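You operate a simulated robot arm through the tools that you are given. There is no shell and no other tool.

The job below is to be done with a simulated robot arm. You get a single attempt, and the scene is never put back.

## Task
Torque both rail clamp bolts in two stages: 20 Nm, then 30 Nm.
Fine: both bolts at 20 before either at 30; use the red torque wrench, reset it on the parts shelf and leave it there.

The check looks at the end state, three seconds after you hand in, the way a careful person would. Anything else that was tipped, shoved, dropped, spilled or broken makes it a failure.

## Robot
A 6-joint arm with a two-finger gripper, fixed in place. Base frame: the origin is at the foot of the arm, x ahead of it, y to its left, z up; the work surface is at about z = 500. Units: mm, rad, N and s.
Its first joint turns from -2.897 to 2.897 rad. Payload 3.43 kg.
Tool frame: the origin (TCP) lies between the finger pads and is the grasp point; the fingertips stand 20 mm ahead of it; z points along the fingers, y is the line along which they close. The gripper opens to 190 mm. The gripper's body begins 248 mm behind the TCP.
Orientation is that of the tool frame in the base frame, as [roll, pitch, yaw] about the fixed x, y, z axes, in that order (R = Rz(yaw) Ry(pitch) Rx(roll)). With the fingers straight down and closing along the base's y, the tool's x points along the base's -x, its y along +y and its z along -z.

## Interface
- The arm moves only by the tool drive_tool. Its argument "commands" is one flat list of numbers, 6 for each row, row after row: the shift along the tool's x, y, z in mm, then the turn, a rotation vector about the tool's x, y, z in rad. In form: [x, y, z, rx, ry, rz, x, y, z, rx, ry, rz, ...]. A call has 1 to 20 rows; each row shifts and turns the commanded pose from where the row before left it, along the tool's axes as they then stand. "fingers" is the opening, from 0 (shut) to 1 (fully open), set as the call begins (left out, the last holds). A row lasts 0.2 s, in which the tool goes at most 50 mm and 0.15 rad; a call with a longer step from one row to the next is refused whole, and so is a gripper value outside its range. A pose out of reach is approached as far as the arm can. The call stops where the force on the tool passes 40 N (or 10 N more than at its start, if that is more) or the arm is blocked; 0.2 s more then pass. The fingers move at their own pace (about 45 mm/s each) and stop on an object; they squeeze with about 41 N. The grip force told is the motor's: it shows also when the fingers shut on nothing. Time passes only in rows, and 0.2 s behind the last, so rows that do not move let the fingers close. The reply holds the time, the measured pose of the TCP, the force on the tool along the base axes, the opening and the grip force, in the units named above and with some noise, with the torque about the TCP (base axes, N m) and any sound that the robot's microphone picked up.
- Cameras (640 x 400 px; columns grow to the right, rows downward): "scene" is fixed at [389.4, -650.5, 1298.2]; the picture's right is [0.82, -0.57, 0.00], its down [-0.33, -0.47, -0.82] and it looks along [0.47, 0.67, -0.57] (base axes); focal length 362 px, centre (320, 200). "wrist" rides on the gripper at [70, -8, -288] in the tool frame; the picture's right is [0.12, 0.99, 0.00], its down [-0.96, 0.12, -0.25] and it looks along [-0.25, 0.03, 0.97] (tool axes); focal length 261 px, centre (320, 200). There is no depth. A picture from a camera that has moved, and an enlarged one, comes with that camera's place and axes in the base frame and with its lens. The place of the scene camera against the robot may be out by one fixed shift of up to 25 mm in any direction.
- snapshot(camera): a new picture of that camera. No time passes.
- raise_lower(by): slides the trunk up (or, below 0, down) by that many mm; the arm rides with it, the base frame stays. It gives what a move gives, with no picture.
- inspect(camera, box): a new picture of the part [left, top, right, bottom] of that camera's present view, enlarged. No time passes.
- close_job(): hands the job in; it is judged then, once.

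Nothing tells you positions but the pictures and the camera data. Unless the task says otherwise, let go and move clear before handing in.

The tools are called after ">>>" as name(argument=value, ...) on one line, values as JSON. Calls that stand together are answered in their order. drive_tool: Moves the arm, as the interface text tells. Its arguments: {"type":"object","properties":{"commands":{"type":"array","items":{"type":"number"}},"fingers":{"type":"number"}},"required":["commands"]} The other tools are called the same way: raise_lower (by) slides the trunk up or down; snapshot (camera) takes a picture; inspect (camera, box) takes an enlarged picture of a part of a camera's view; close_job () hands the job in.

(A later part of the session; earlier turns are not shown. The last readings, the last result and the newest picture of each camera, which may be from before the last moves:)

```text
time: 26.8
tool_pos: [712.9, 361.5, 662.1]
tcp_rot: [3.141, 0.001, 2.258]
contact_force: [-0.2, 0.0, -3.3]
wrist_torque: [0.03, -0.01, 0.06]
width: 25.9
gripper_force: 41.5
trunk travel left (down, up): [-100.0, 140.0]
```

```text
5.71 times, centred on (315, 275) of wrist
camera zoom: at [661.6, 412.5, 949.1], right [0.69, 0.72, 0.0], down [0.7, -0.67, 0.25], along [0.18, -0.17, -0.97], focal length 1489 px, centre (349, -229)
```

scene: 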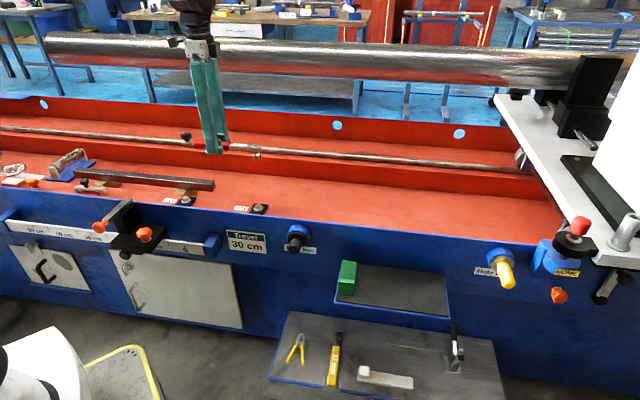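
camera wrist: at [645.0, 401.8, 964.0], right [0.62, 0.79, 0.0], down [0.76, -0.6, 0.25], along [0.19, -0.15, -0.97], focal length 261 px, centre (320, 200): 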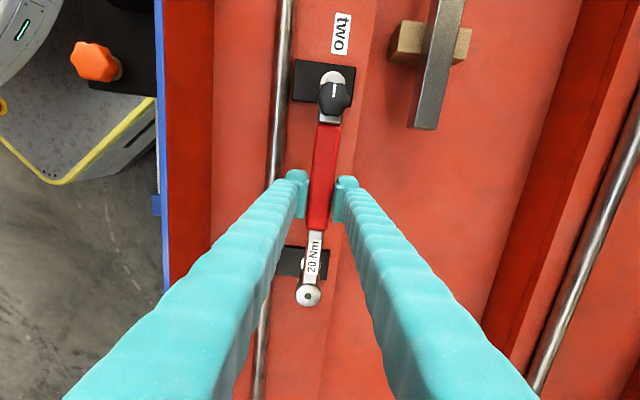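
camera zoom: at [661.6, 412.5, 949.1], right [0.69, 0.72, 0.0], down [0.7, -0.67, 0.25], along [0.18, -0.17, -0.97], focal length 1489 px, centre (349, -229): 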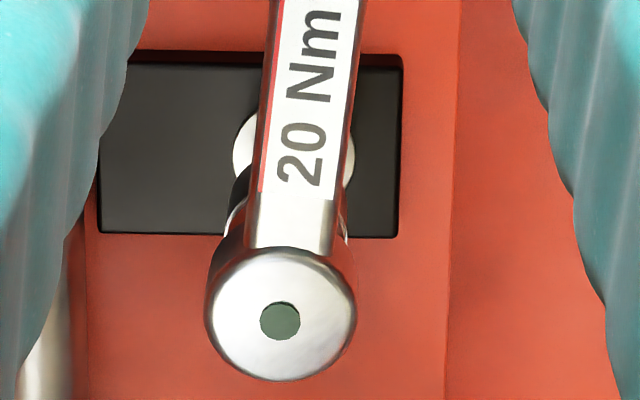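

The socket is centred over bolt one within about 1 mm. I'll lower gently onto the hex and watch the contact force.

>>> drive_tool(commands=[0, 0, 2, 0, 0, 0, 0, 0, 2, 0, 0, 0, 0, 0, 2, 0, 0, 0, 0, 0, 1.5, 0, 0, 0, 0, 0, 1.5, 0, 0, 0, 0, 0, 0, 0, 0, 0])

>>> inspect(camera="scene", box=[245, 180, 280, 210])

```text
time: 28.2
tool_pos: [710.6, 362.7, 651.0]
tcp_rot: [-3.14, -0.001, 2.259]
contact_force: [-2.4, 3.0, 1.2]
wrist_torque: [-0.32, -0.31, -0.03]
width: 25.8
gripper_force: 41.0
trunk travel left (down, up): [-100.0, 140.0]
```

```text
13.33 times, centred on (262, 195) of scene
camera zoom: at [389.4, -650.5, 1298.2], right [0.82, -0.57, 0.0], down [-0.33, -0.47, -0.82], along [0.47, 0.67, -0.57], focal length 4826 px, centre (1087, 267)
```

zoom: 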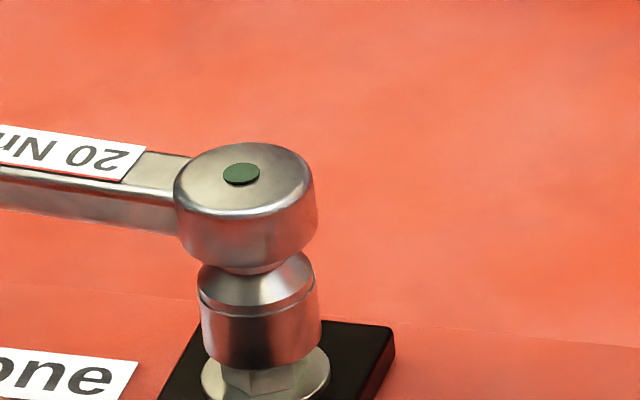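

>>> drive_tool(commands=[0.8, 0, 1, 0, 0, 0, 0, 0, 1, 0, 0, 0, 0, 0, 1, 0, 0, 0, 0, 0, 0, 0, 0, 0])

>>> inspect(camera="scene", box=[245, 180, 280, 210])

```text
time: 29.2
tool_pos: [710.9, 361.7, 649.9]
tcp_rot: [-3.141, 0.0, 2.26]
contact_force: [0.9, 5.3, -5.9]
wrist_torque: [0.36, 0.1, 0.52]
width: 25.8
gripper_force: 40.5
trunk travel left (down, up): [-100.0, 140.0]
```

```text
13.33 times, centred on (262, 195) of scene
camera zoom: at [389.4, -650.5, 1298.2], right [0.82, -0.57, 0.0], down [-0.33, -0.47, -0.82], along [0.47, 0.67, -0.57], focal length 4826 px, centre (1087, 267)
```

zoom: 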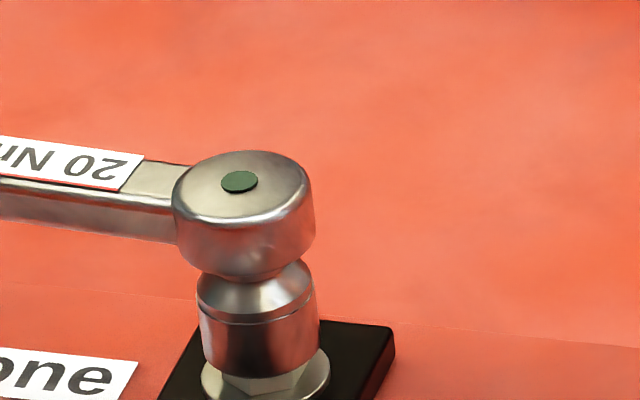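

>>> drive_tool(commands=[0.4, 0.8, 1, 0, 0, 0, 0, 0, 1.5, 0, 0, 0, 0, 0, 1.5, 0, 0, 0, 0, 0, 0, 0, 0, 0])

>>> inspect(camera="scene", box=[245, 180, 280, 210])

```text
time: 30.2
tool_pos: [711.0, 363.2, 645.7]
tcp_rot: [-3.141, 0.0, 2.258]
contact_force: [-4.7, 0.6, -2.8]
wrist_torque: [0.01, 0.12, -0.26]
width: 25.8
gripper_force: 40.4
trunk travel left (down, up): [-100.0, 140.0]
```

```text
13.33 times, centred on (262, 195) of scene
camera zoom: at [389.4, -650.5, 1298.2], right [0.82, -0.57, 0.0], down [-0.33, -0.47, -0.82], along [0.47, 0.67, -0.57], focal length 4826 px, centre (1087, 267)
```

zoom: 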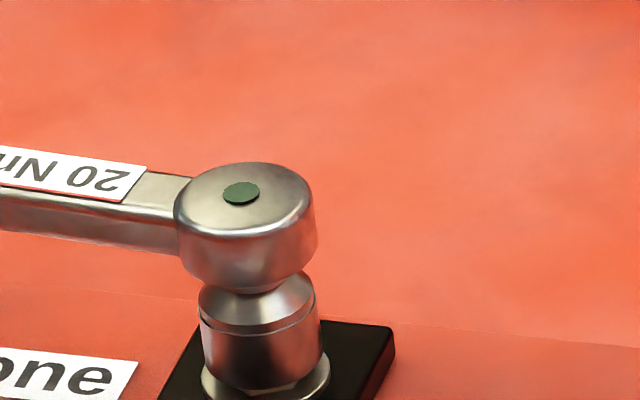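

The socket has slipped over the hex. I'll ease it down to full seating.

>>> drive_tool(commands=[0.5, -0.4, 1.5, 0, 0, 0, 0, 0, 1.5, 0, 0, 0, 0, 0, 1.5, 0, 0, 0, 0, 0, 0, 0, 0, 0])

>>> inspect(camera="scene", box=[245, 180, 280, 210])

```text
time: 31.2
tool_pos: [711.0, 363.0, 641.8]
tcp_rot: [3.141, 0.0, 2.258]
contact_force: [-1.2, -2.8, 1.1]
wrist_torque: [-0.55, -0.33, -0.27]
width: 25.8
gripper_force: 40.3
trunk travel left (down, up): [-100.0, 140.0]
```

```text
13.33 times, centred on (262, 195) of scene
camera zoom: at [389.4, -650.5, 1298.2], right [0.82, -0.57, 0.0], down [-0.33, -0.47, -0.82], along [0.47, 0.67, -0.57], focal length 4826 px, centre (1087, 267)
```

zoom: 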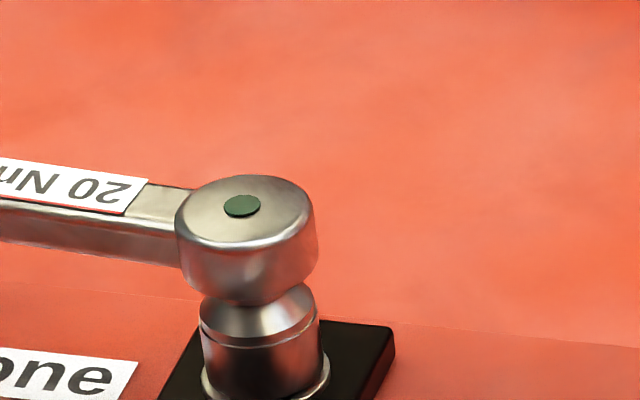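

>>> inspect(camera="scene", box=[245, 190, 280, 220])

>>> drive_tool(commands=[0, -0.3, 1, 0, 0, 0, 0, 0, 1, 0, 0, 0, 0, 0, 0, 0, 0, 0])

>>> inspect(camera="scene", box=[245, 190, 280, 220])

```text
13.33 times, centred on (262, 205) of scene
camera zoom: at [389.4, -650.5, 1298.2], right [0.82, -0.57, 0.0], down [-0.33, -0.47, -0.82], along [0.47, 0.67, -0.57], focal length 4826 px, centre (1087, 133)
```

zoom: 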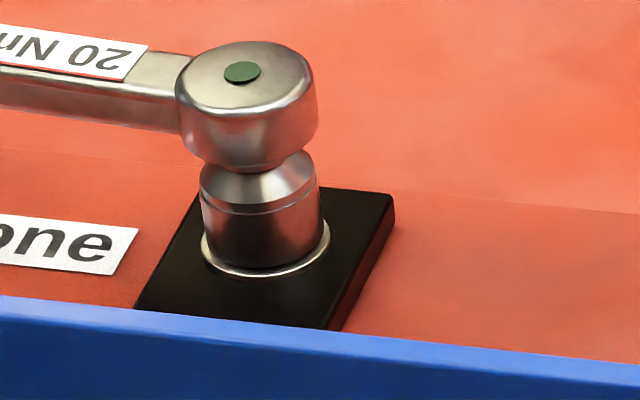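

```text
time: 32.0
tool_pos: [709.8, 362.9, 639.0]
tcp_rot: [3.141, 0.0, 2.257]
contact_force: [-3.2, 3.9, 8.9]
wrist_torque: [-0.89, -0.77, 0.1]
width: 25.7
gripper_force: 40.8
trunk travel left (down, up): [-100.0, 140.0]
```

```text
13.33 times, centred on (262, 205) of scene
camera zoom: at [389.4, -650.5, 1298.2], right [0.82, -0.57, 0.0], down [-0.33, -0.47, -0.82], along [0.47, 0.67, -0.57], focal length 4826 px, centre (1087, 133)
```

zoom: 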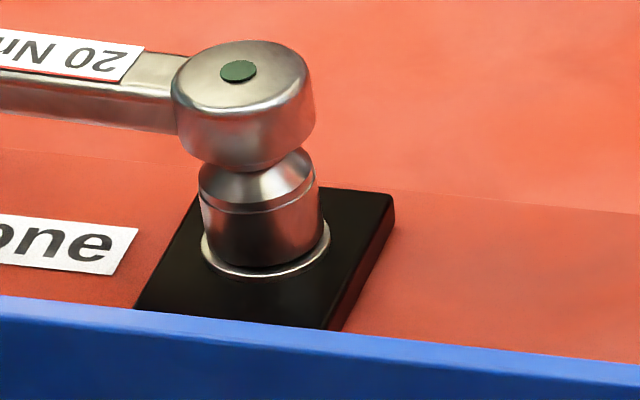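

The socket is fully seated on bolt one's washer. Now I'll ease the downforce and start turning clockwise around the bolt axis.

>>> drive_tool(commands=[0.3, 0, -1, 0, 0, 0, -0.03, 3.1, 0, 0, 0, 0.025, -0.03, 3.1, 0, 0, 0, 0.025])

>>> inspect(camera="scene", box=[220, 160, 300, 220])

```text
time: 32.8
tool_pos: [714.1, 367.0, 639.0]
tcp_rot: [3.141, -0.001, 2.209]
contact_force: [-3.4, 4.6, -2.6]
wrist_torque: [0.08, 0.09, 0.02]
width: 25.7
gripper_force: 41.0
trunk travel left (down, up): [-100.0, 140.0]
```

```text
6.67 times, centred on (260, 190) of scene
camera zoom: at [389.4, -650.5, 1298.2], right [0.82, -0.57, 0.0], down [-0.33, -0.47, -0.82], along [0.47, 0.67, -0.57], focal length 2413 px, centre (720, 267)
```

zoom: 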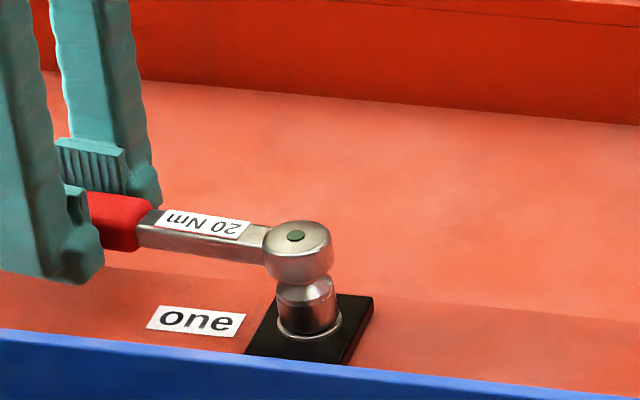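

>>> drive_tool(commands=[0.7, 3.72, 0, 0, 0, 0.03, -0.01, 3.72, 0, 0, 0, 0.03, -0.01, 3.72, 0, 0, 0, 0.03, -0.01, 3.72, 0, 0, 0, 0.03])

```text
time: 33.8
tool_pos: [727.4, 375.2, 640.0]
tcp_rot: [3.14, 0.0, 2.089]
contact_force: [-1.3, 1.5, -2.6]
wrist_torque: [0.13, 0.04, 0.16]
width: 25.9
gripper_force: 41.1
trunk travel left (down, up): [-100.0, 140.0]
```

>>> drive_tool(commands=[0.2, 3.72, 0, 0, 0, 0.03, -0.01, 3.72, 0, 0, 0, 0.03, -0.01, 3.72, 0, 0, 0, 0.03, -0.01, 3.72, 0, 0, 0, 0.03])

>>> inspect(camera="scene", box=[220, 160, 300, 220])

```text
time: 34.8
tool_pos: [740.5, 380.7, 638.8]
tcp_rot: [3.14, 0.001, 1.967]
contact_force: [0.6, -1.2, 1.1]
wrist_torque: [-0.29, -0.15, 0.15]
width: 26.1
gripper_force: 40.7
trunk travel left (down, up): [-100.0, 140.0]
```

```text
6.67 times, centred on (260, 190) of scene
camera zoom: at [389.4, -650.5, 1298.2], right [0.82, -0.57, 0.0], down [-0.33, -0.47, -0.82], along [0.47, 0.67, -0.57], focal length 2413 px, centre (720, 267)
```

zoom: 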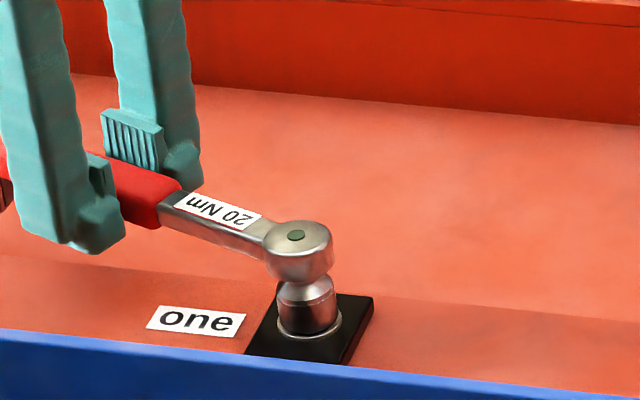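

>>> drive_tool(commands=[0, 3.72, 0, 0, 0, 0.03, -0.01, 3.72, 0, 0, 0, 0.03, -0.01, 3.72, 0, 0, 0, 0.03, -0.01, 3.72, 0, 0, 0, 0.03, -0.01, 3.72, 0, 0, 0, 0.03])

```text
time: 36.0
tool_pos: [757.6, 387.9, 638.6]
tcp_rot: [3.141, -0.001, 1.816]
contact_force: [5.6, -8.9, 3.3]
wrist_torque: [-0.68, -0.26, 0.6]
width: 26.0
gripper_force: 40.8
trunk travel left (down, up): [-100.0, 140.0]
```

>>> drive_tool(commands=[-1.0, 3.72, -0.4, 0, 0, 0.03, -0.01, 3.72, 0, 0, 0, 0.03, -0.01, 3.72, 0, 0, 0, 0.03, -0.01, 3.72, 0, 0, 0, 0.03])

>>> inspect(camera="scene", box=[220, 160, 300, 220])

```text
time: 37.0
tool_pos: [771.4, 390.1, 639.2]
tcp_rot: [-3.141, -0.002, 1.697]
contact_force: [4.6, -1.2, -11.7]
wrist_torque: [1.07, 0.16, 0.77]
width: 26.3
gripper_force: 41.4
trunk travel left (down, up): [-100.0, 140.0]
```

```text
6.67 times, centred on (260, 190) of scene
camera zoom: at [389.4, -650.5, 1298.2], right [0.82, -0.57, 0.0], down [-0.33, -0.47, -0.82], along [0.47, 0.67, -0.57], focal length 2413 px, centre (720, 267)
```

zoom: 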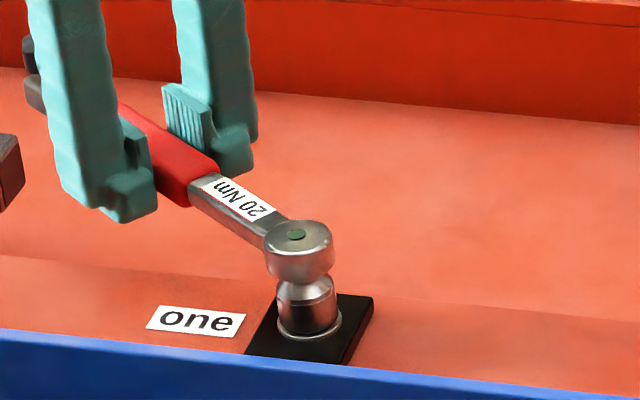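

>>> drive_tool(commands=[0, 3.72, 0.4, 0, 0, 0.03, -0.01, 3.72, 0, 0, 0, 0.03, -0.01, 3.72, 0, 0, 0, 0.03, -0.01, 3.72, 0, 0, 0, 0.03])

>>> inspect(camera="wrist", box=[240, 180, 400, 320])

```text
time: 38.0
tool_pos: [787.8, 391.8, 639.8]
tcp_rot: [3.14, 0.0, 1.577]
contact_force: [0.1, 0.2, 5.7]
wrist_torque: [-0.71, -0.01, 0.32]
width: 26.1
gripper_force: 41.1
trunk travel left (down, up): [-100.0, 140.0]
```

```text
2.86 times, centred on (320, 250) of wrist
camera zoom: at [779.1, 464.6, 928.3], right [0.99, 0.13, 0.0], down [0.12, -0.96, 0.25], along [0.03, -0.25, -0.97], focal length 745 px, centre (320, 57)
```

zoom: 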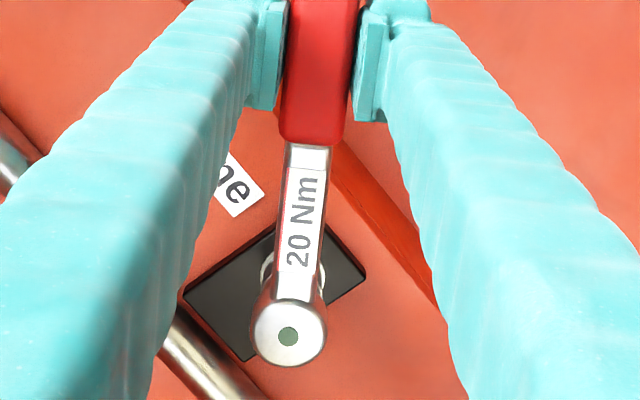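

>>> drive_tool(commands=[0, 3.72, 0, 0, 0, 0.03, -0.01, 3.72, 0, 0, 0, 0.03, -0.01, 3.72, 0, 0, 0, 0.03, -0.01, 3.72, 0, 0, 0, 0.03])

>>> inspect(camera="scene", box=[220, 160, 300, 220])

```text
time: 39.0
tool_pos: [801.1, 391.8, 639.8]
tcp_rot: [-3.141, 0.0, 1.457]
contact_force: [4.2, 3.7, -6.3]
wrist_torque: [0.68, -0.13, 0.89]
width: 26.1
gripper_force: 40.9
trunk travel left (down, up): [-100.0, 140.0]
```

```text
6.67 times, centred on (260, 190) of scene
camera zoom: at [389.4, -650.5, 1298.2], right [0.82, -0.57, 0.0], down [-0.33, -0.47, -0.82], along [0.47, 0.67, -0.57], focal length 2413 px, centre (720, 267)
```

zoom: 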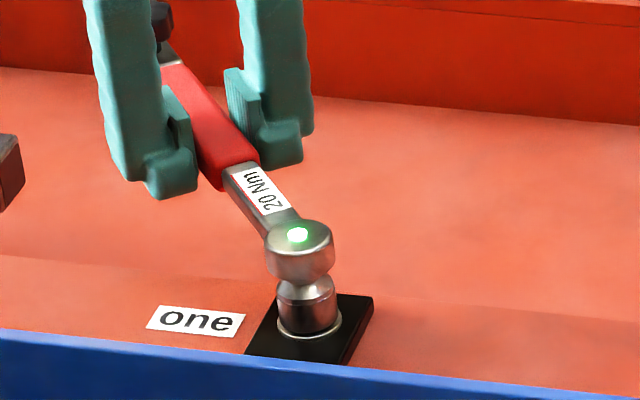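

The indicator on the wrench head lit green, so bolt one has reached 20 Nm. I'll stop turning and lift straight off without any back-turn.

>>> drive_tool(commands=[0, 0, -2, 0, 0, 0, 0, 0, -2, 0, 0, 0, 0, 0, -2, 0, 0, 0, 0, 0, -2, 0, 0, 0, 0, 0, -2, 0, 0, 0, 0, 0, -2, 0, 0, 0])

>>> inspect(camera="scene", box=[220, 160, 300, 220])

```text
time: 40.4
tool_pos: [801.3, 389.2, 650.7]
tcp_rot: [-3.141, 0.0, 1.459]
contact_force: [3.4, 1.1, -4.1]
wrist_torque: [0.18, -0.15, 0.51]
width: 25.9
gripper_force: 40.3
trunk travel left (down, up): [-100.0, 140.0]
```

```text
6.67 times, centred on (260, 190) of scene
camera zoom: at [389.4, -650.5, 1298.2], right [0.82, -0.57, 0.0], down [-0.33, -0.47, -0.82], along [0.47, 0.67, -0.57], focal length 2413 px, centre (720, 267)
```

zoom: 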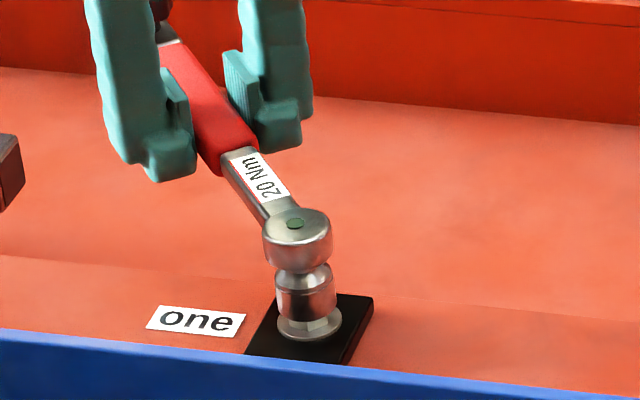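

>>> drive_tool(commands=[0, 0, -3, 0, 0, 0, 0, 0, -3, 0, 0, 0, 0, 0, -5, 0, 0, 0, 0, 0, -8, 0, 0, 0, 0, 0, -10, 0, 0, 0, 0, 0, -10, 0, 0, 0, 0, 0, 0, 0, 0, 0])

>>> inspect(camera="scene", box=[250, 195, 275, 212])

>>> inspect(camera="scene", box=[210, 150, 300, 220])

>>> snapshot(camera="wrist")

```text
time: 42.0
tool_pos: [803.6, 390.6, 690.9]
tcp_rot: [3.141, 0.001, 1.459]
contact_force: [0.3, -0.4, -3.3]
wrist_torque: [0.06, 0.02, -0.02]
width: 25.7
gripper_force: 41.3
trunk travel left (down, up): [-100.0, 140.0]
```

```text
16.00 times, centred on (262, 204) of scene
camera zoom: at [389.4, -650.5, 1298.2], right [0.82, -0.57, 0.0], down [-0.33, -0.47, -0.82], along [0.47, 0.67, -0.57], focal length 5791 px, centre (1240, 144)
```

zoom: 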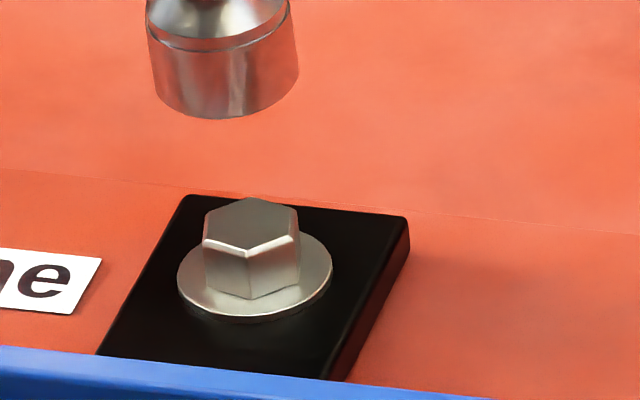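

```text
5.71 times, centred on (255, 185) of scene
camera zoom: at [389.4, -650.5, 1298.2], right [0.82, -0.57, 0.0], down [-0.33, -0.47, -0.82], along [0.47, 0.67, -0.57], focal length 2068 px, centre (691, 286)
```

zoom: 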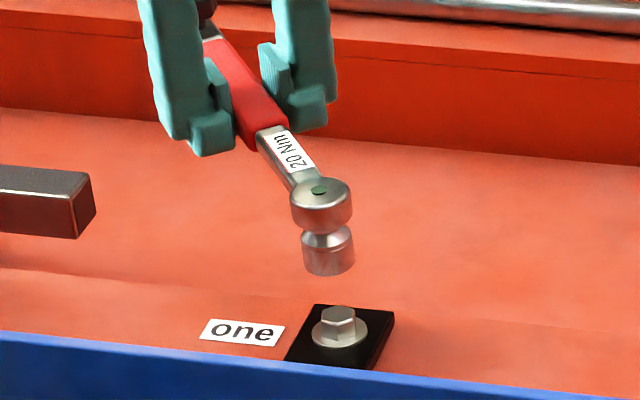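

```text
taken
camera wrist: at [802.7, 464.2, 978.8], right [1.0, 0.01, 0.0], down [0.01, -0.97, 0.25], along [0.0, -0.25, -0.97], focal length 261 px, centre (320, 200)
```

wrist: 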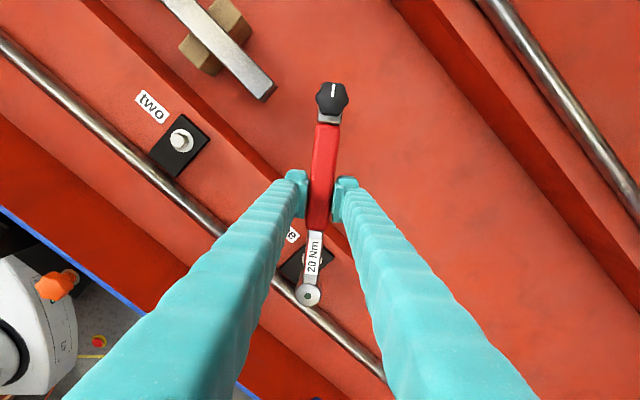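

Bolt one has visibly turned about 46° and is done at 20 Nm. Now I'll look closely at bolt two from both cameras.

>>> inspect(camera="scene", box=[172, 186, 197, 203])

>>> inspect(camera="wrist", box=[150, 115, 214, 165])

>>> inspect(camera="wrist", box=[270, 230, 350, 310])

```text
16.00 times, centred on (184, 194) of scene
camera zoom: at [389.4, -650.5, 1298.2], right [0.82, -0.57, 0.0], down [-0.33, -0.47, -0.82], along [0.47, 0.67, -0.57], focal length 5791 px, centre (2488, 288)
```

zoom: 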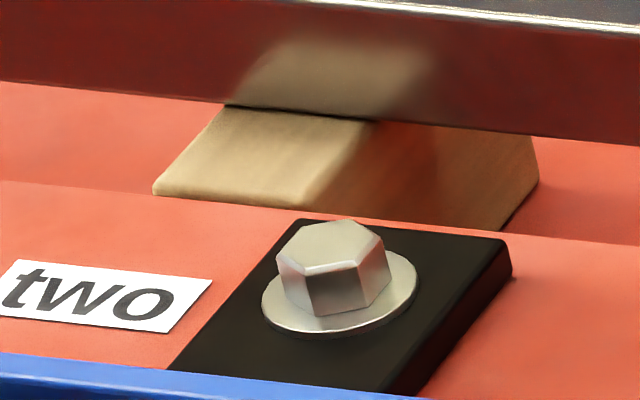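

```text
8.00 times, centred on (182, 140) of wrist
camera zoom: at [802.7, 464.2, 978.8], right [1.0, 0.01, 0.0], down [0.01, -0.97, 0.25], along [0.0, -0.25, -0.97], focal length 2085 px, centre (1424, 680)
```

zoom: 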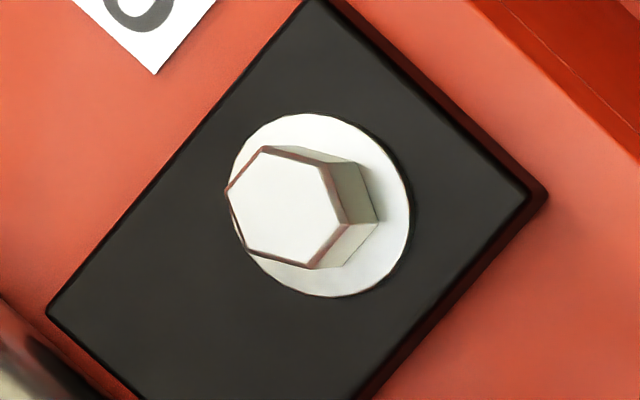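

```text
5.00 times, centred on (310, 270) of wrist
camera zoom: at [802.7, 464.2, 978.8], right [1.0, 0.01, 0.0], down [0.01, -0.97, 0.25], along [0.0, -0.25, -0.97], focal length 1303 px, centre (370, -150)
```

zoom: 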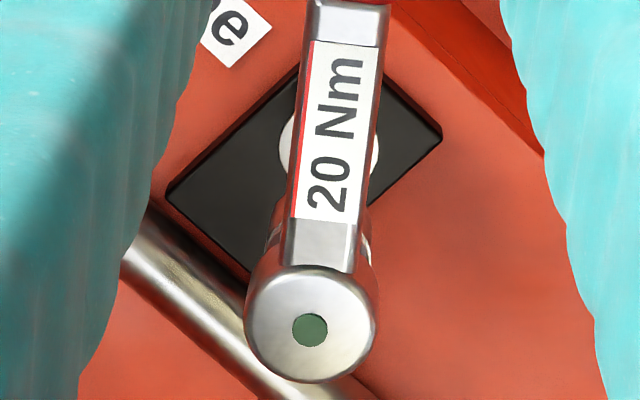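

Bolt two is at about (606, 452), with its hex aligned to the bed. I'll raise the wrench, turn it back to α≈134.6°, and carry it over bolt two.

>>> drive_tool(commands=[0, 0, -10, 0, 0, 0, 0, 0, -10, 0, 0, 0, 0, 0, -10, 0, 0, 0, 0, 0, 0, 0, 0, -0.1113, 0, 0, 0, 0, 0, -0.1113, 0, 0, 0, 0, 0, -0.1113, 0, 0, 0, 0, 0, -0.1113, 0, 0, 0, 0, 0, -0.1113, 0, 0, 0, 0, 0, -0.1113, 0, 0, 0, 0, 0, -0.1113, 0, 0, 0, 0, 0, -0.1113, 0, 0, 0, 0, 0, 0])

>>> drive_tool(commands=[15, -5, 0, 0, 0, 0, 29, -9.3, 0, 0, 0, 0, 29, -9.3, 0, 0, 0, 0, 29, -9.3, 0, 0, 0, 0, 29, -9.3, 0, 0, 0, 0, 29, -9.3, 0, 0, 0, 0, 29, -9.3, 0, 0, 0, 0, 29, -9.3, 0, 0, 0, 0, 29, -9.3, 0, 0, 0, 0, 29, -9.3, 0, 0, 0, 0, 20, -6.5, 0, 0, 0, 0, 10, -3.5, 0, 0, 0, 0, 0, 0, 0, 0, 0, 0])

>>> snapshot(camera="wrist")

>>> snapshot(camera="scene")

```text
time: 44.6
tool_pos: [802.1, 389.9, 721.1]
tcp_rot: [-3.141, 0.001, 2.347]
contact_force: [0.0, -0.2, -3.8]
wrist_torque: [0.04, -0.02, -0.01]
width: 25.7
gripper_force: 40.9
trunk travel left (down, up): [-100.0, 140.0]
```

```text
time: 47.4
tool_pos: [515.9, 537.3, 721.3]
tcp_rot: [3.141, -0.001, 2.348]
contact_force: [1.1, -0.2, -4.2]
wrist_torque: [0.02, 0.0, 0.03]
width: 26.3
gripper_force: 40.9
trunk travel left (down, up): [-100.0, 140.0]
```

```text
taken
camera wrist: at [460.9, 584.1, 1010.0], right [0.62, 0.78, 0.0], down [0.76, -0.6, 0.25], along [0.19, -0.15, -0.97], focal length 261 px, centre (320, 200)
```

wrist: 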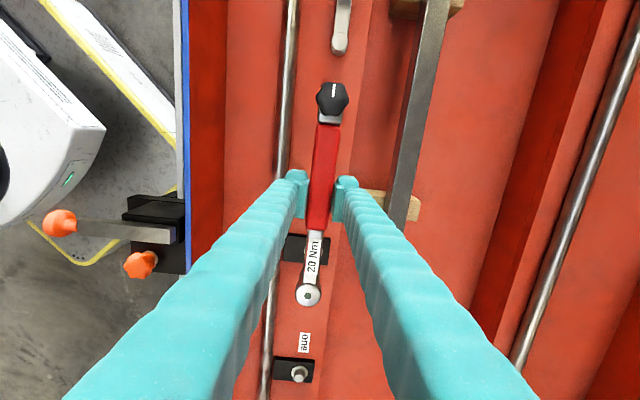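

```text
taken
```

scene: 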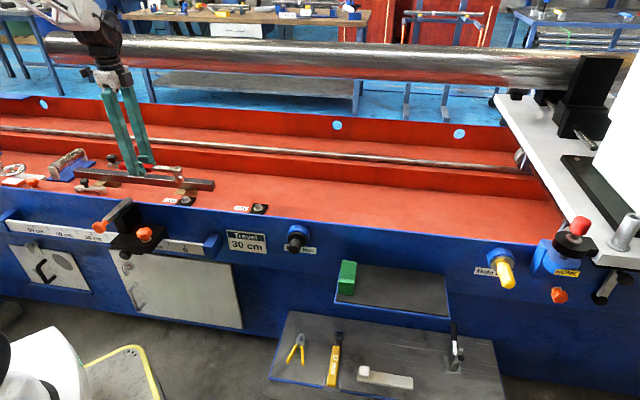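

>>> drive_tool(commands=[0, 1, 10, 0, 0, 0, 0, 1, 10, 0, 0, 0, 0, 0, 10, 0, 0, 0, 0, 0, 10, 0, 0, 0, 0, 0, 5, 0, 0, 0, 0, 0, 0, 0, 0, 0])

>>> inspect(camera="scene", box=[167, 173, 207, 205])

>>> inspect(camera="wrist", box=[280, 240, 350, 310])

```text
time: 48.8
tool_pos: [517.6, 539.4, 674.9]
tcp_rot: [3.141, -0.002, 2.349]
contact_force: [-0.2, 0.4, -3.7]
wrist_torque: [0.02, 0.02, -0.01]
width: 26.0
gripper_force: 41.0
trunk travel left (down, up): [-100.0, 140.0]
```

```text
12.50 times, centred on (187, 189) of scene
camera zoom: at [389.4, -650.5, 1298.2], right [0.82, -0.57, 0.0], down [-0.33, -0.47, -0.82], along [0.47, 0.67, -0.57], focal length 4524 px, centre (1982, 338)
```

zoom: 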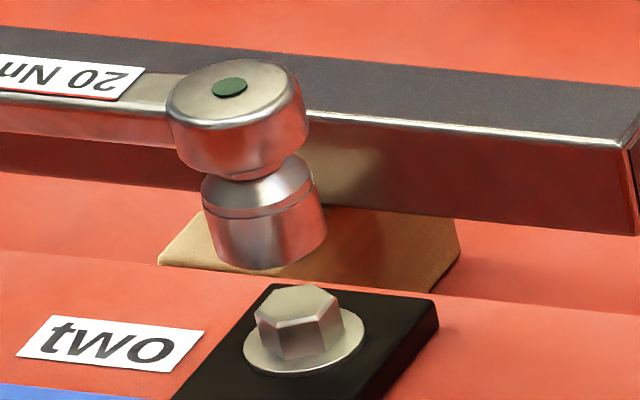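

```text
5.71 times, centred on (315, 275) of wrist
camera zoom: at [462.3, 586.7, 963.5], right [0.62, 0.78, 0.0], down [0.76, -0.6, 0.25], along [0.19, -0.15, -0.97], focal length 1489 px, centre (349, -229)
```

zoom: 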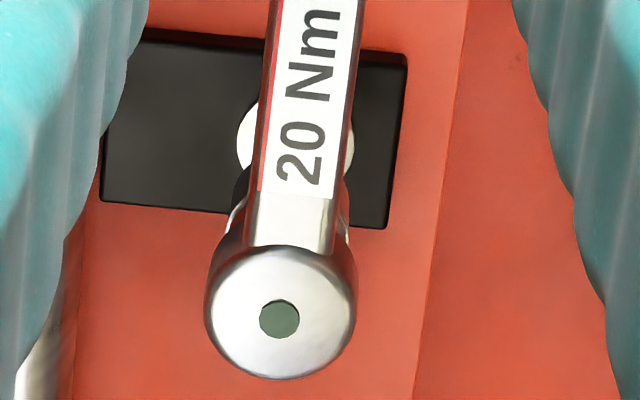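

Alignment over bolt two looks right, needing about 2 mm more along the bed. I'll correct that and lower in gentle stages, as I did on bolt one.

>>> drive_tool(commands=[-1, 0.2, 3, 0, 0, 0, -1, 0.2, 3, 0, 0, 0, 0, 0, 4, 0, 0, 0, 0, 0, 4, 0, 0, 0, 0, 0, 3, 0, 0, 0, 0, 0, 0, 0, 0, 0])

>>> inspect(camera="scene", box=[167, 173, 207, 205])

>>> inspect(camera="wrist", box=[280, 240, 350, 310])

```text
time: 50.2
tool_pos: [518.4, 541.2, 657.9]
tcp_rot: [3.14, 0.0, 2.348]
contact_force: [0.0, 0.0, -3.5]
wrist_torque: [0.01, 0.0, 0.0]
width: 25.8
gripper_force: 40.6
trunk travel left (down, up): [-100.0, 140.0]
```

```text
12.50 times, centred on (187, 189) of scene
camera zoom: at [389.4, -650.5, 1298.2], right [0.82, -0.57, 0.0], down [-0.33, -0.47, -0.82], along [0.47, 0.67, -0.57], focal length 4524 px, centre (1982, 338)
```

zoom: 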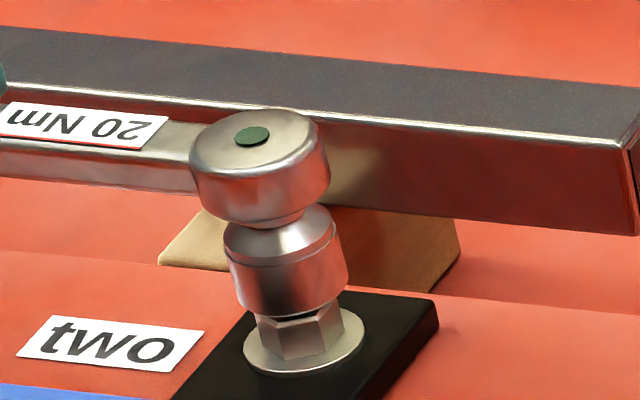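

```text
5.71 times, centred on (315, 275) of wrist
camera zoom: at [464.8, 587.2, 947.0], right [0.62, 0.78, 0.0], down [0.76, -0.6, 0.25], along [0.19, -0.15, -0.97], focal length 1489 px, centre (349, -229)
```

zoom: 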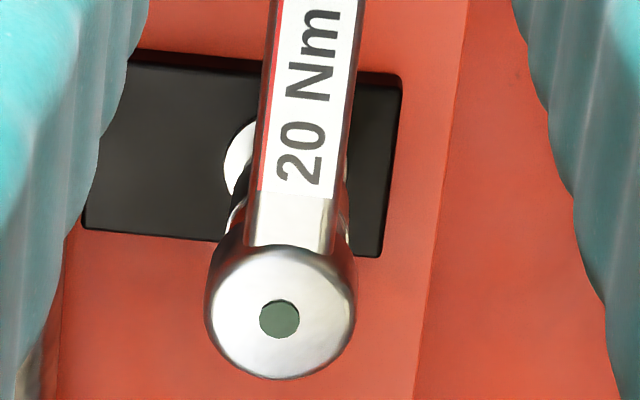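

>>> drive_tool(commands=[0, -0.9, 0, 0, 0, 0, 0, -0.9, 0, 0, 0, 0, 0, 0, 1.5, 0, 0, 0, 0, 0, 1.5, 0, 0, 0, 0, 0, 1.5, 0, 0, 0, 0, 0, 0, 0, 0, 0])

>>> inspect(camera="scene", box=[167, 178, 207, 210])

>>> inspect(camera="wrist", box=[280, 240, 350, 310])

```text
time: 51.6
tool_pos: [518.3, 536.8, 653.6]
tcp_rot: [3.141, 0.001, 2.349]
contact_force: [0.5, -1.2, -4.2]
wrist_torque: [0.02, 0.05, 0.0]
width: 25.8
gripper_force: 41.1
trunk travel left (down, up): [-100.0, 140.0]
```

```text
12.50 times, centred on (187, 194) of scene
camera zoom: at [389.4, -650.5, 1298.2], right [0.82, -0.57, 0.0], down [-0.33, -0.47, -0.82], along [0.47, 0.67, -0.57], focal length 4524 px, centre (1982, 275)
```

zoom: 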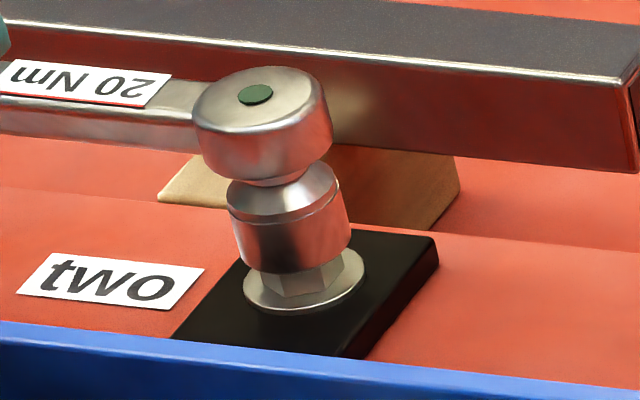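

```text
5.71 times, centred on (315, 275) of wrist
camera zoom: at [463.8, 584.9, 942.1], right [0.62, 0.78, 0.0], down [0.76, -0.6, 0.25], along [0.19, -0.15, -0.97], focal length 1489 px, centre (349, -229)
```

zoom: 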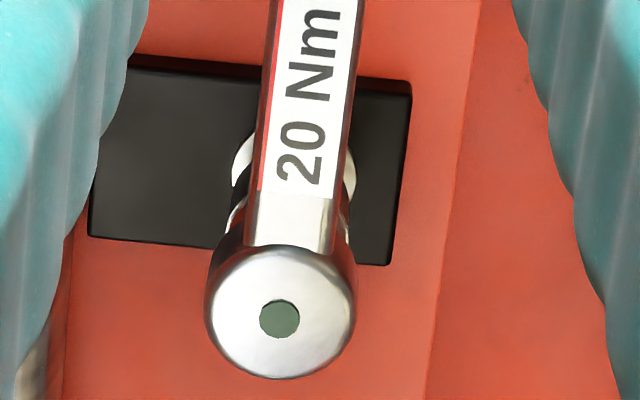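

>>> drive_tool(commands=[0.6, 0, 1, 0, 0, 0, 0, 0, 1, 0, 0, 0, 0, 0, 1, 0, 0, 0, 0, 0, 1, 0, 0, 0, 0, 0, 0, 0, 0, 0])

>>> inspect(camera="scene", box=[167, 178, 207, 210])

```text
time: 52.8
tool_pos: [517.5, 538.8, 649.4]
tcp_rot: [-3.14, 0.001, 2.349]
contact_force: [-0.4, -0.3, -3.7]
wrist_torque: [-0.01, 0.05, 0.03]
width: 25.7
gripper_force: 40.9
trunk travel left (down, up): [-100.0, 140.0]
```

```text
12.50 times, centred on (187, 194) of scene
camera zoom: at [389.4, -650.5, 1298.2], right [0.82, -0.57, 0.0], down [-0.33, -0.47, -0.82], along [0.47, 0.67, -0.57], focal length 4524 px, centre (1982, 275)
```

zoom: 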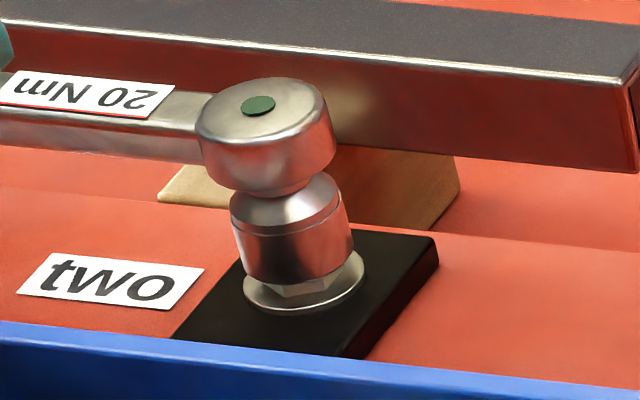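

No contact force, so the socket is sliding cleanly over hex two. I'll continue down to the washer.

>>> drive_tool(commands=[0, 0, 1.5, 0, 0, 0, 0, 0, 1.5, 0, 0, 0, 0, 0, 1.5, 0, 0, 0, 0, 0, 1.5, 0, 0, 0, 0, 0, 1.5, 0, 0, 0, 0, 0, 1, 0, 0, 0, 0, 0, 0, 0, 0, 0])

>>> inspect(camera="scene", box=[167, 178, 207, 210])

```text
time: 54.4
tool_pos: [518.0, 538.9, 643.0]
tcp_rot: [3.141, 0.0, 2.349]
contact_force: [0.9, 0.8, 9.1]
wrist_torque: [-0.96, -0.91, 0.13]
width: 25.8
gripper_force: 41.3
trunk travel left (down, up): [-100.0, 140.0]
```

```text
12.50 times, centred on (187, 194) of scene
camera zoom: at [389.4, -650.5, 1298.2], right [0.82, -0.57, 0.0], down [-0.33, -0.47, -0.82], along [0.47, 0.67, -0.57], focal length 4524 px, centre (1982, 275)
```

zoom: 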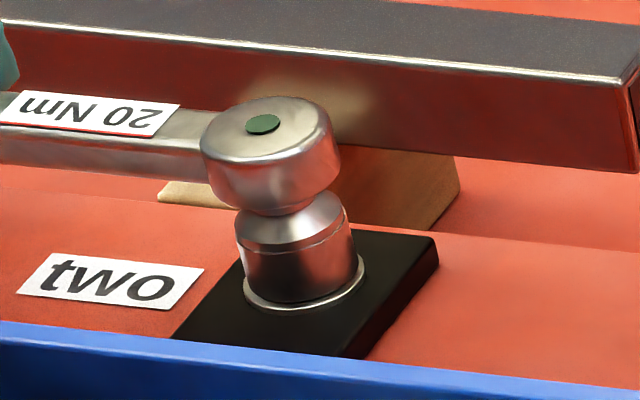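

Seated on bolt two with clean contact. Now I'll ease off the downforce and turn clockwise in steps, watching for the green light.

>>> drive_tool(commands=[0, 0, -1, 0, 0, 0, -0.01, 3.72, 0, 0, 0, 0.03, -0.01, 3.72, 0, 0, 0, 0.03, -0.01, 3.72, 0, 0, 0, 0.03, -0.01, 3.72, 0, 0, 0, 0.03, -0.01, 3.72, 0, 0, 0, 0.03])

>>> inspect(camera="scene", box=[140, 160, 220, 220])

```text
time: 55.8
tool_pos: [532.4, 551.4, 640.8]
tcp_rot: [3.141, 0.0, 2.198]
contact_force: [3.1, 0.9, 7.5]
wrist_torque: [-0.86, -0.71, 0.45]
width: 26.0
gripper_force: 41.4
trunk travel left (down, up): [-100.0, 140.0]
```

```text
6.67 times, centred on (180, 190) of scene
camera zoom: at [389.4, -650.5, 1298.2], right [0.82, -0.57, 0.0], down [-0.33, -0.47, -0.82], along [0.47, 0.67, -0.57], focal length 2413 px, centre (1253, 267)
```

zoom: 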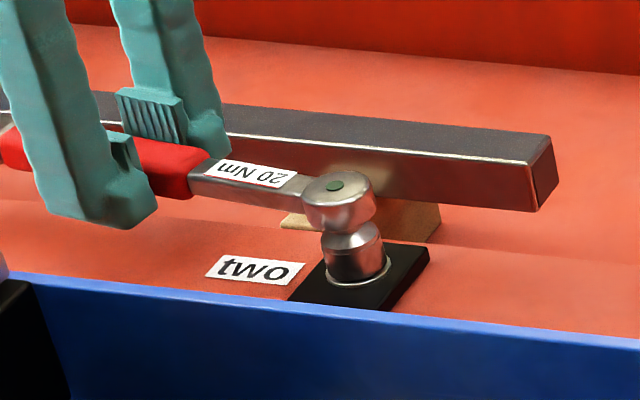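

>>> drive_tool(commands=[0, 3.72, -0.7, 0, 0, 0.03, -0.01, 3.72, 0, 0, 0, 0.03, -0.01, 3.72, 0, 0, 0, 0.03, -0.01, 3.72, 0, 0, 0, 0.03, -0.01, 3.72, 0, 0, 0, 0.03])

>>> inspect(camera="scene", box=[140, 160, 220, 220])

```text
time: 57.0
tool_pos: [546.8, 561.4, 642.4]
tcp_rot: [3.142, 0.0, 2.048]
contact_force: [1.7, -1.4, -4.5]
wrist_torque: [0.17, 0.07, 0.23]
width: 26.1
gripper_force: 41.6
trunk travel left (down, up): [-100.0, 140.0]
```

```text
6.67 times, centred on (180, 190) of scene
camera zoom: at [389.4, -650.5, 1298.2], right [0.82, -0.57, 0.0], down [-0.33, -0.47, -0.82], along [0.47, 0.67, -0.57], focal length 2413 px, centre (1253, 267)
```

zoom: 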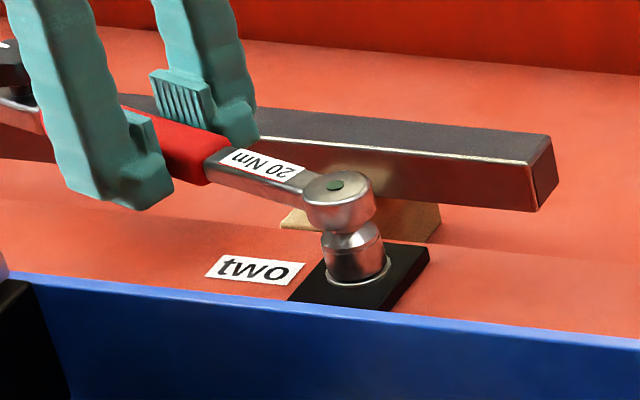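

>>> drive_tool(commands=[0, 3.72, 0, 0, 0, 0.03, -0.01, 3.72, 0, 0, 0, 0.03, -0.01, 3.72, 0, 0, 0, 0.03, -0.01, 3.72, 0, 0, 0, 0.03, -0.01, 3.72, 0, 0, 0, 0.03])

>>> inspect(camera="scene", box=[140, 160, 220, 220])

>>> snapshot(camera="wrist")

```text
time: 58.2
tool_pos: [565.2, 568.2, 642.4]
tcp_rot: [-3.141, -0.001, 1.899]
contact_force: [3.8, -8.6, -12.0]
wrist_torque: [0.75, 0.32, 0.13]
width: 25.9
gripper_force: 41.4
trunk travel left (down, up): [-100.0, 140.0]
```

```text
6.67 times, centred on (180, 190) of scene
camera zoom: at [389.4, -650.5, 1298.2], right [0.82, -0.57, 0.0], down [-0.33, -0.47, -0.82], along [0.47, 0.67, -0.57], focal length 2413 px, centre (1253, 267)
```

zoom: 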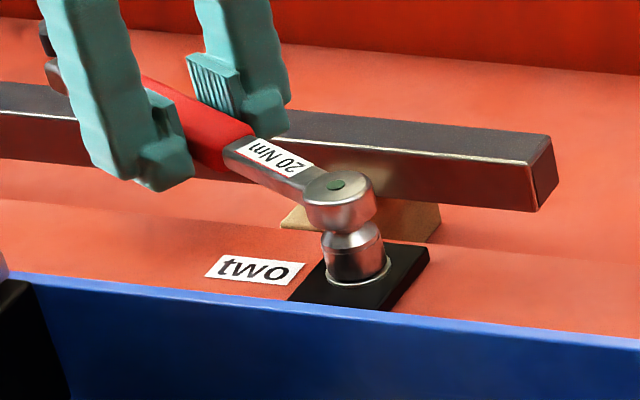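

```text
taken
camera wrist: at [535.6, 635.2, 930.7], right [0.9, 0.43, 0.0], down [0.42, -0.87, 0.25], along [0.11, -0.22, -0.97], focal length 261 px, centre (320, 200)
```

wrist: 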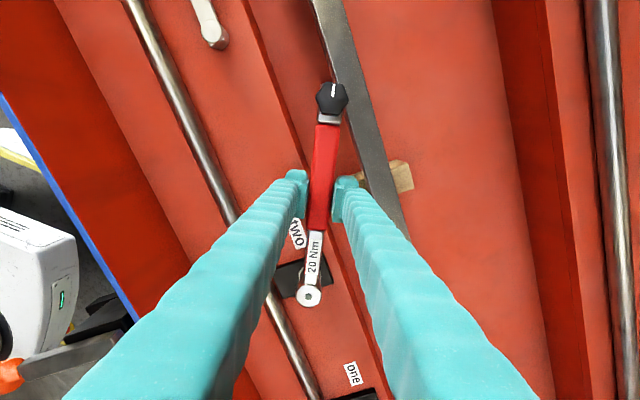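

>>> drive_tool(commands=[-1.0, 3.72, 0.3, 0, 0, 0.03, -0.01, 3.72, 0, 0, 0, 0.03, -0.01, 3.72, 0, 0, 0, 0.03])

>>> inspect(camera="scene", box=[140, 160, 220, 220])

```text
time: 59.0
tool_pos: [574.8, 571.6, 642.6]
tcp_rot: [-3.141, 0.001, 1.807]
contact_force: [5.8, 2.8, -2.0]
wrist_torque: [0.08, -0.21, 0.99]
width: 26.0
gripper_force: 40.1
trunk travel left (down, up): [-100.0, 140.0]
```

```text
6.67 times, centred on (180, 190) of scene
camera zoom: at [389.4, -650.5, 1298.2], right [0.82, -0.57, 0.0], down [-0.33, -0.47, -0.82], along [0.47, 0.67, -0.57], focal length 2413 px, centre (1253, 267)
```

zoom: 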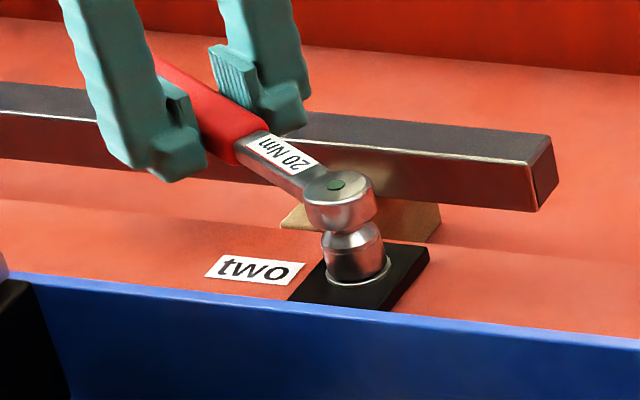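

>>> drive_tool(commands=[0, 3.72, 0, 0, 0, 0.03, -0.01, 3.72, 0, 0, 0, 0.03])

>>> inspect(camera="scene", box=[140, 160, 220, 220])

```text
time: 59.6
tool_pos: [581.4, 573.7, 642.9]
tcp_rot: [-3.141, 0.001, 1.75]
contact_force: [3.1, 8.6, 0.8]
wrist_torque: [-0.08, -0.13, 0.76]
width: 26.1
gripper_force: 41.1
trunk travel left (down, up): [-100.0, 140.0]
```

```text
6.67 times, centred on (180, 190) of scene
camera zoom: at [389.4, -650.5, 1298.2], right [0.82, -0.57, 0.0], down [-0.33, -0.47, -0.82], along [0.47, 0.67, -0.57], focal length 2413 px, centre (1253, 267)
```

zoom: 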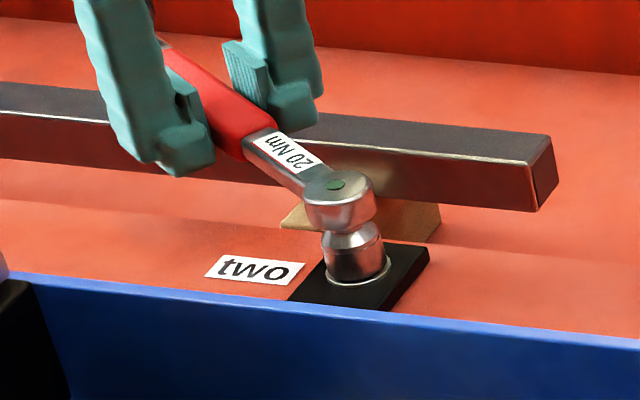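

>>> drive_tool(commands=[0.7, 3.72, 0, 0, 0, 0.03, -0.01, 3.72, 0, 0, 0, 0.03])

>>> inspect(camera="scene", box=[140, 160, 220, 220])

```text
time: 60.2
tool_pos: [590.7, 573.7, 643.4]
tcp_rot: [-3.139, 0.0, 1.687]
contact_force: [-2.5, 3.7, -7.1]
wrist_torque: [0.63, 0.25, 0.0]
width: 26.1
gripper_force: 40.9
trunk travel left (down, up): [-100.0, 140.0]
```

```text
6.67 times, centred on (180, 190) of scene
camera zoom: at [389.4, -650.5, 1298.2], right [0.82, -0.57, 0.0], down [-0.33, -0.47, -0.82], along [0.47, 0.67, -0.57], focal length 2413 px, centre (1253, 267)
```

zoom: 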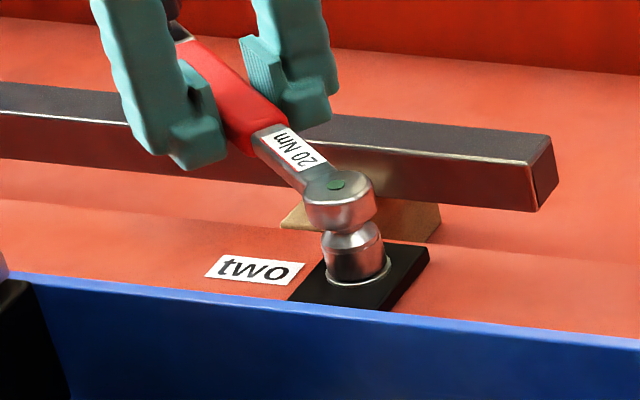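

>>> drive_tool(commands=[0.2, 3.72, 0.2, 0, 0, 0.03, -0.01, 3.72, 0, 0, 0, 0.03])

>>> inspect(camera="scene", box=[140, 160, 220, 220])

```text
time: 60.8
tool_pos: [597.7, 575.1, 642.7]
tcp_rot: [3.141, 0.0, 1.628]
contact_force: [-4.1, 7.6, -0.2]
wrist_torque: [0.22, 0.17, -0.21]
width: 26.1
gripper_force: 41.4
trunk travel left (down, up): [-100.0, 140.0]
```

```text
6.67 times, centred on (180, 190) of scene
camera zoom: at [389.4, -650.5, 1298.2], right [0.82, -0.57, 0.0], down [-0.33, -0.47, -0.82], along [0.47, 0.67, -0.57], focal length 2413 px, centre (1253, 267)
```

zoom: 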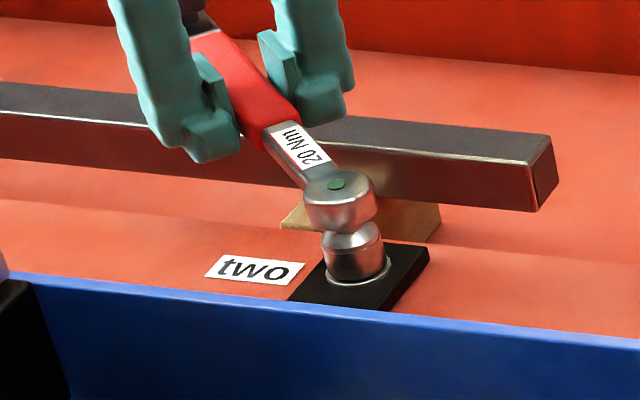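

>>> drive_tool(commands=[0.8, 3.72, 0, 0, 0, 0.03, -0.01, 3.72, 0, 0, 0, 0.03])

>>> inspect(camera="scene", box=[140, 160, 220, 220])

```text
time: 61.4
tool_pos: [606.3, 575.6, 643.1]
tcp_rot: [-3.14, 0.0, 1.566]
contact_force: [1.7, -8.3, -3.0]
wrist_torque: [0.0, -0.11, 0.38]
width: 25.9
gripper_force: 40.7
trunk travel left (down, up): [-100.0, 140.0]
```

```text
6.67 times, centred on (180, 190) of scene
camera zoom: at [389.4, -650.5, 1298.2], right [0.82, -0.57, 0.0], down [-0.33, -0.47, -0.82], along [0.47, 0.67, -0.57], focal length 2413 px, centre (1253, 267)
```

zoom: 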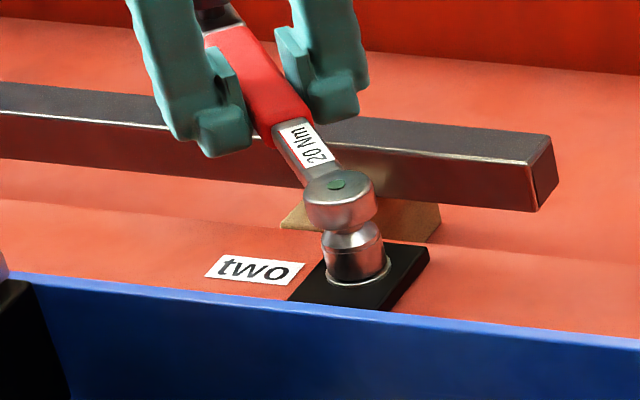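

>>> drive_tool(commands=[-0.5, 3.72, 0, 0, 0, 0.03, -0.01, 3.72, 0, 0, 0, 0.03])

>>> inspect(camera="scene", box=[140, 160, 220, 220])

```text
time: 62.0
tool_pos: [612.5, 575.8, 643.0]
tcp_rot: [-3.141, 0.001, 1.508]
contact_force: [0.2, -11.1, -4.4]
wrist_torque: [-0.11, -0.08, 0.5]
width: 25.9
gripper_force: 40.7
trunk travel left (down, up): [-100.0, 140.0]
```

```text
6.67 times, centred on (180, 190) of scene
camera zoom: at [389.4, -650.5, 1298.2], right [0.82, -0.57, 0.0], down [-0.33, -0.47, -0.82], along [0.47, 0.67, -0.57], focal length 2413 px, centre (1253, 267)
```

zoom: 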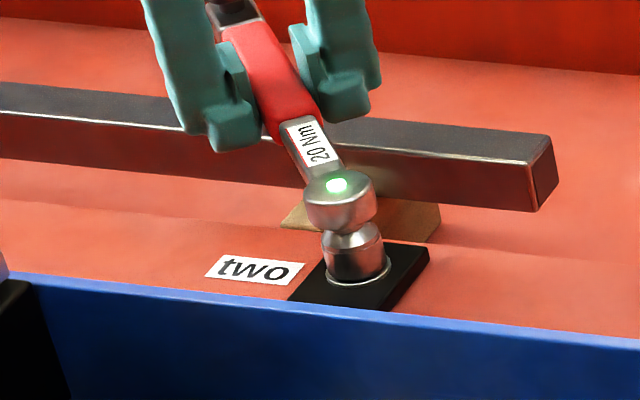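

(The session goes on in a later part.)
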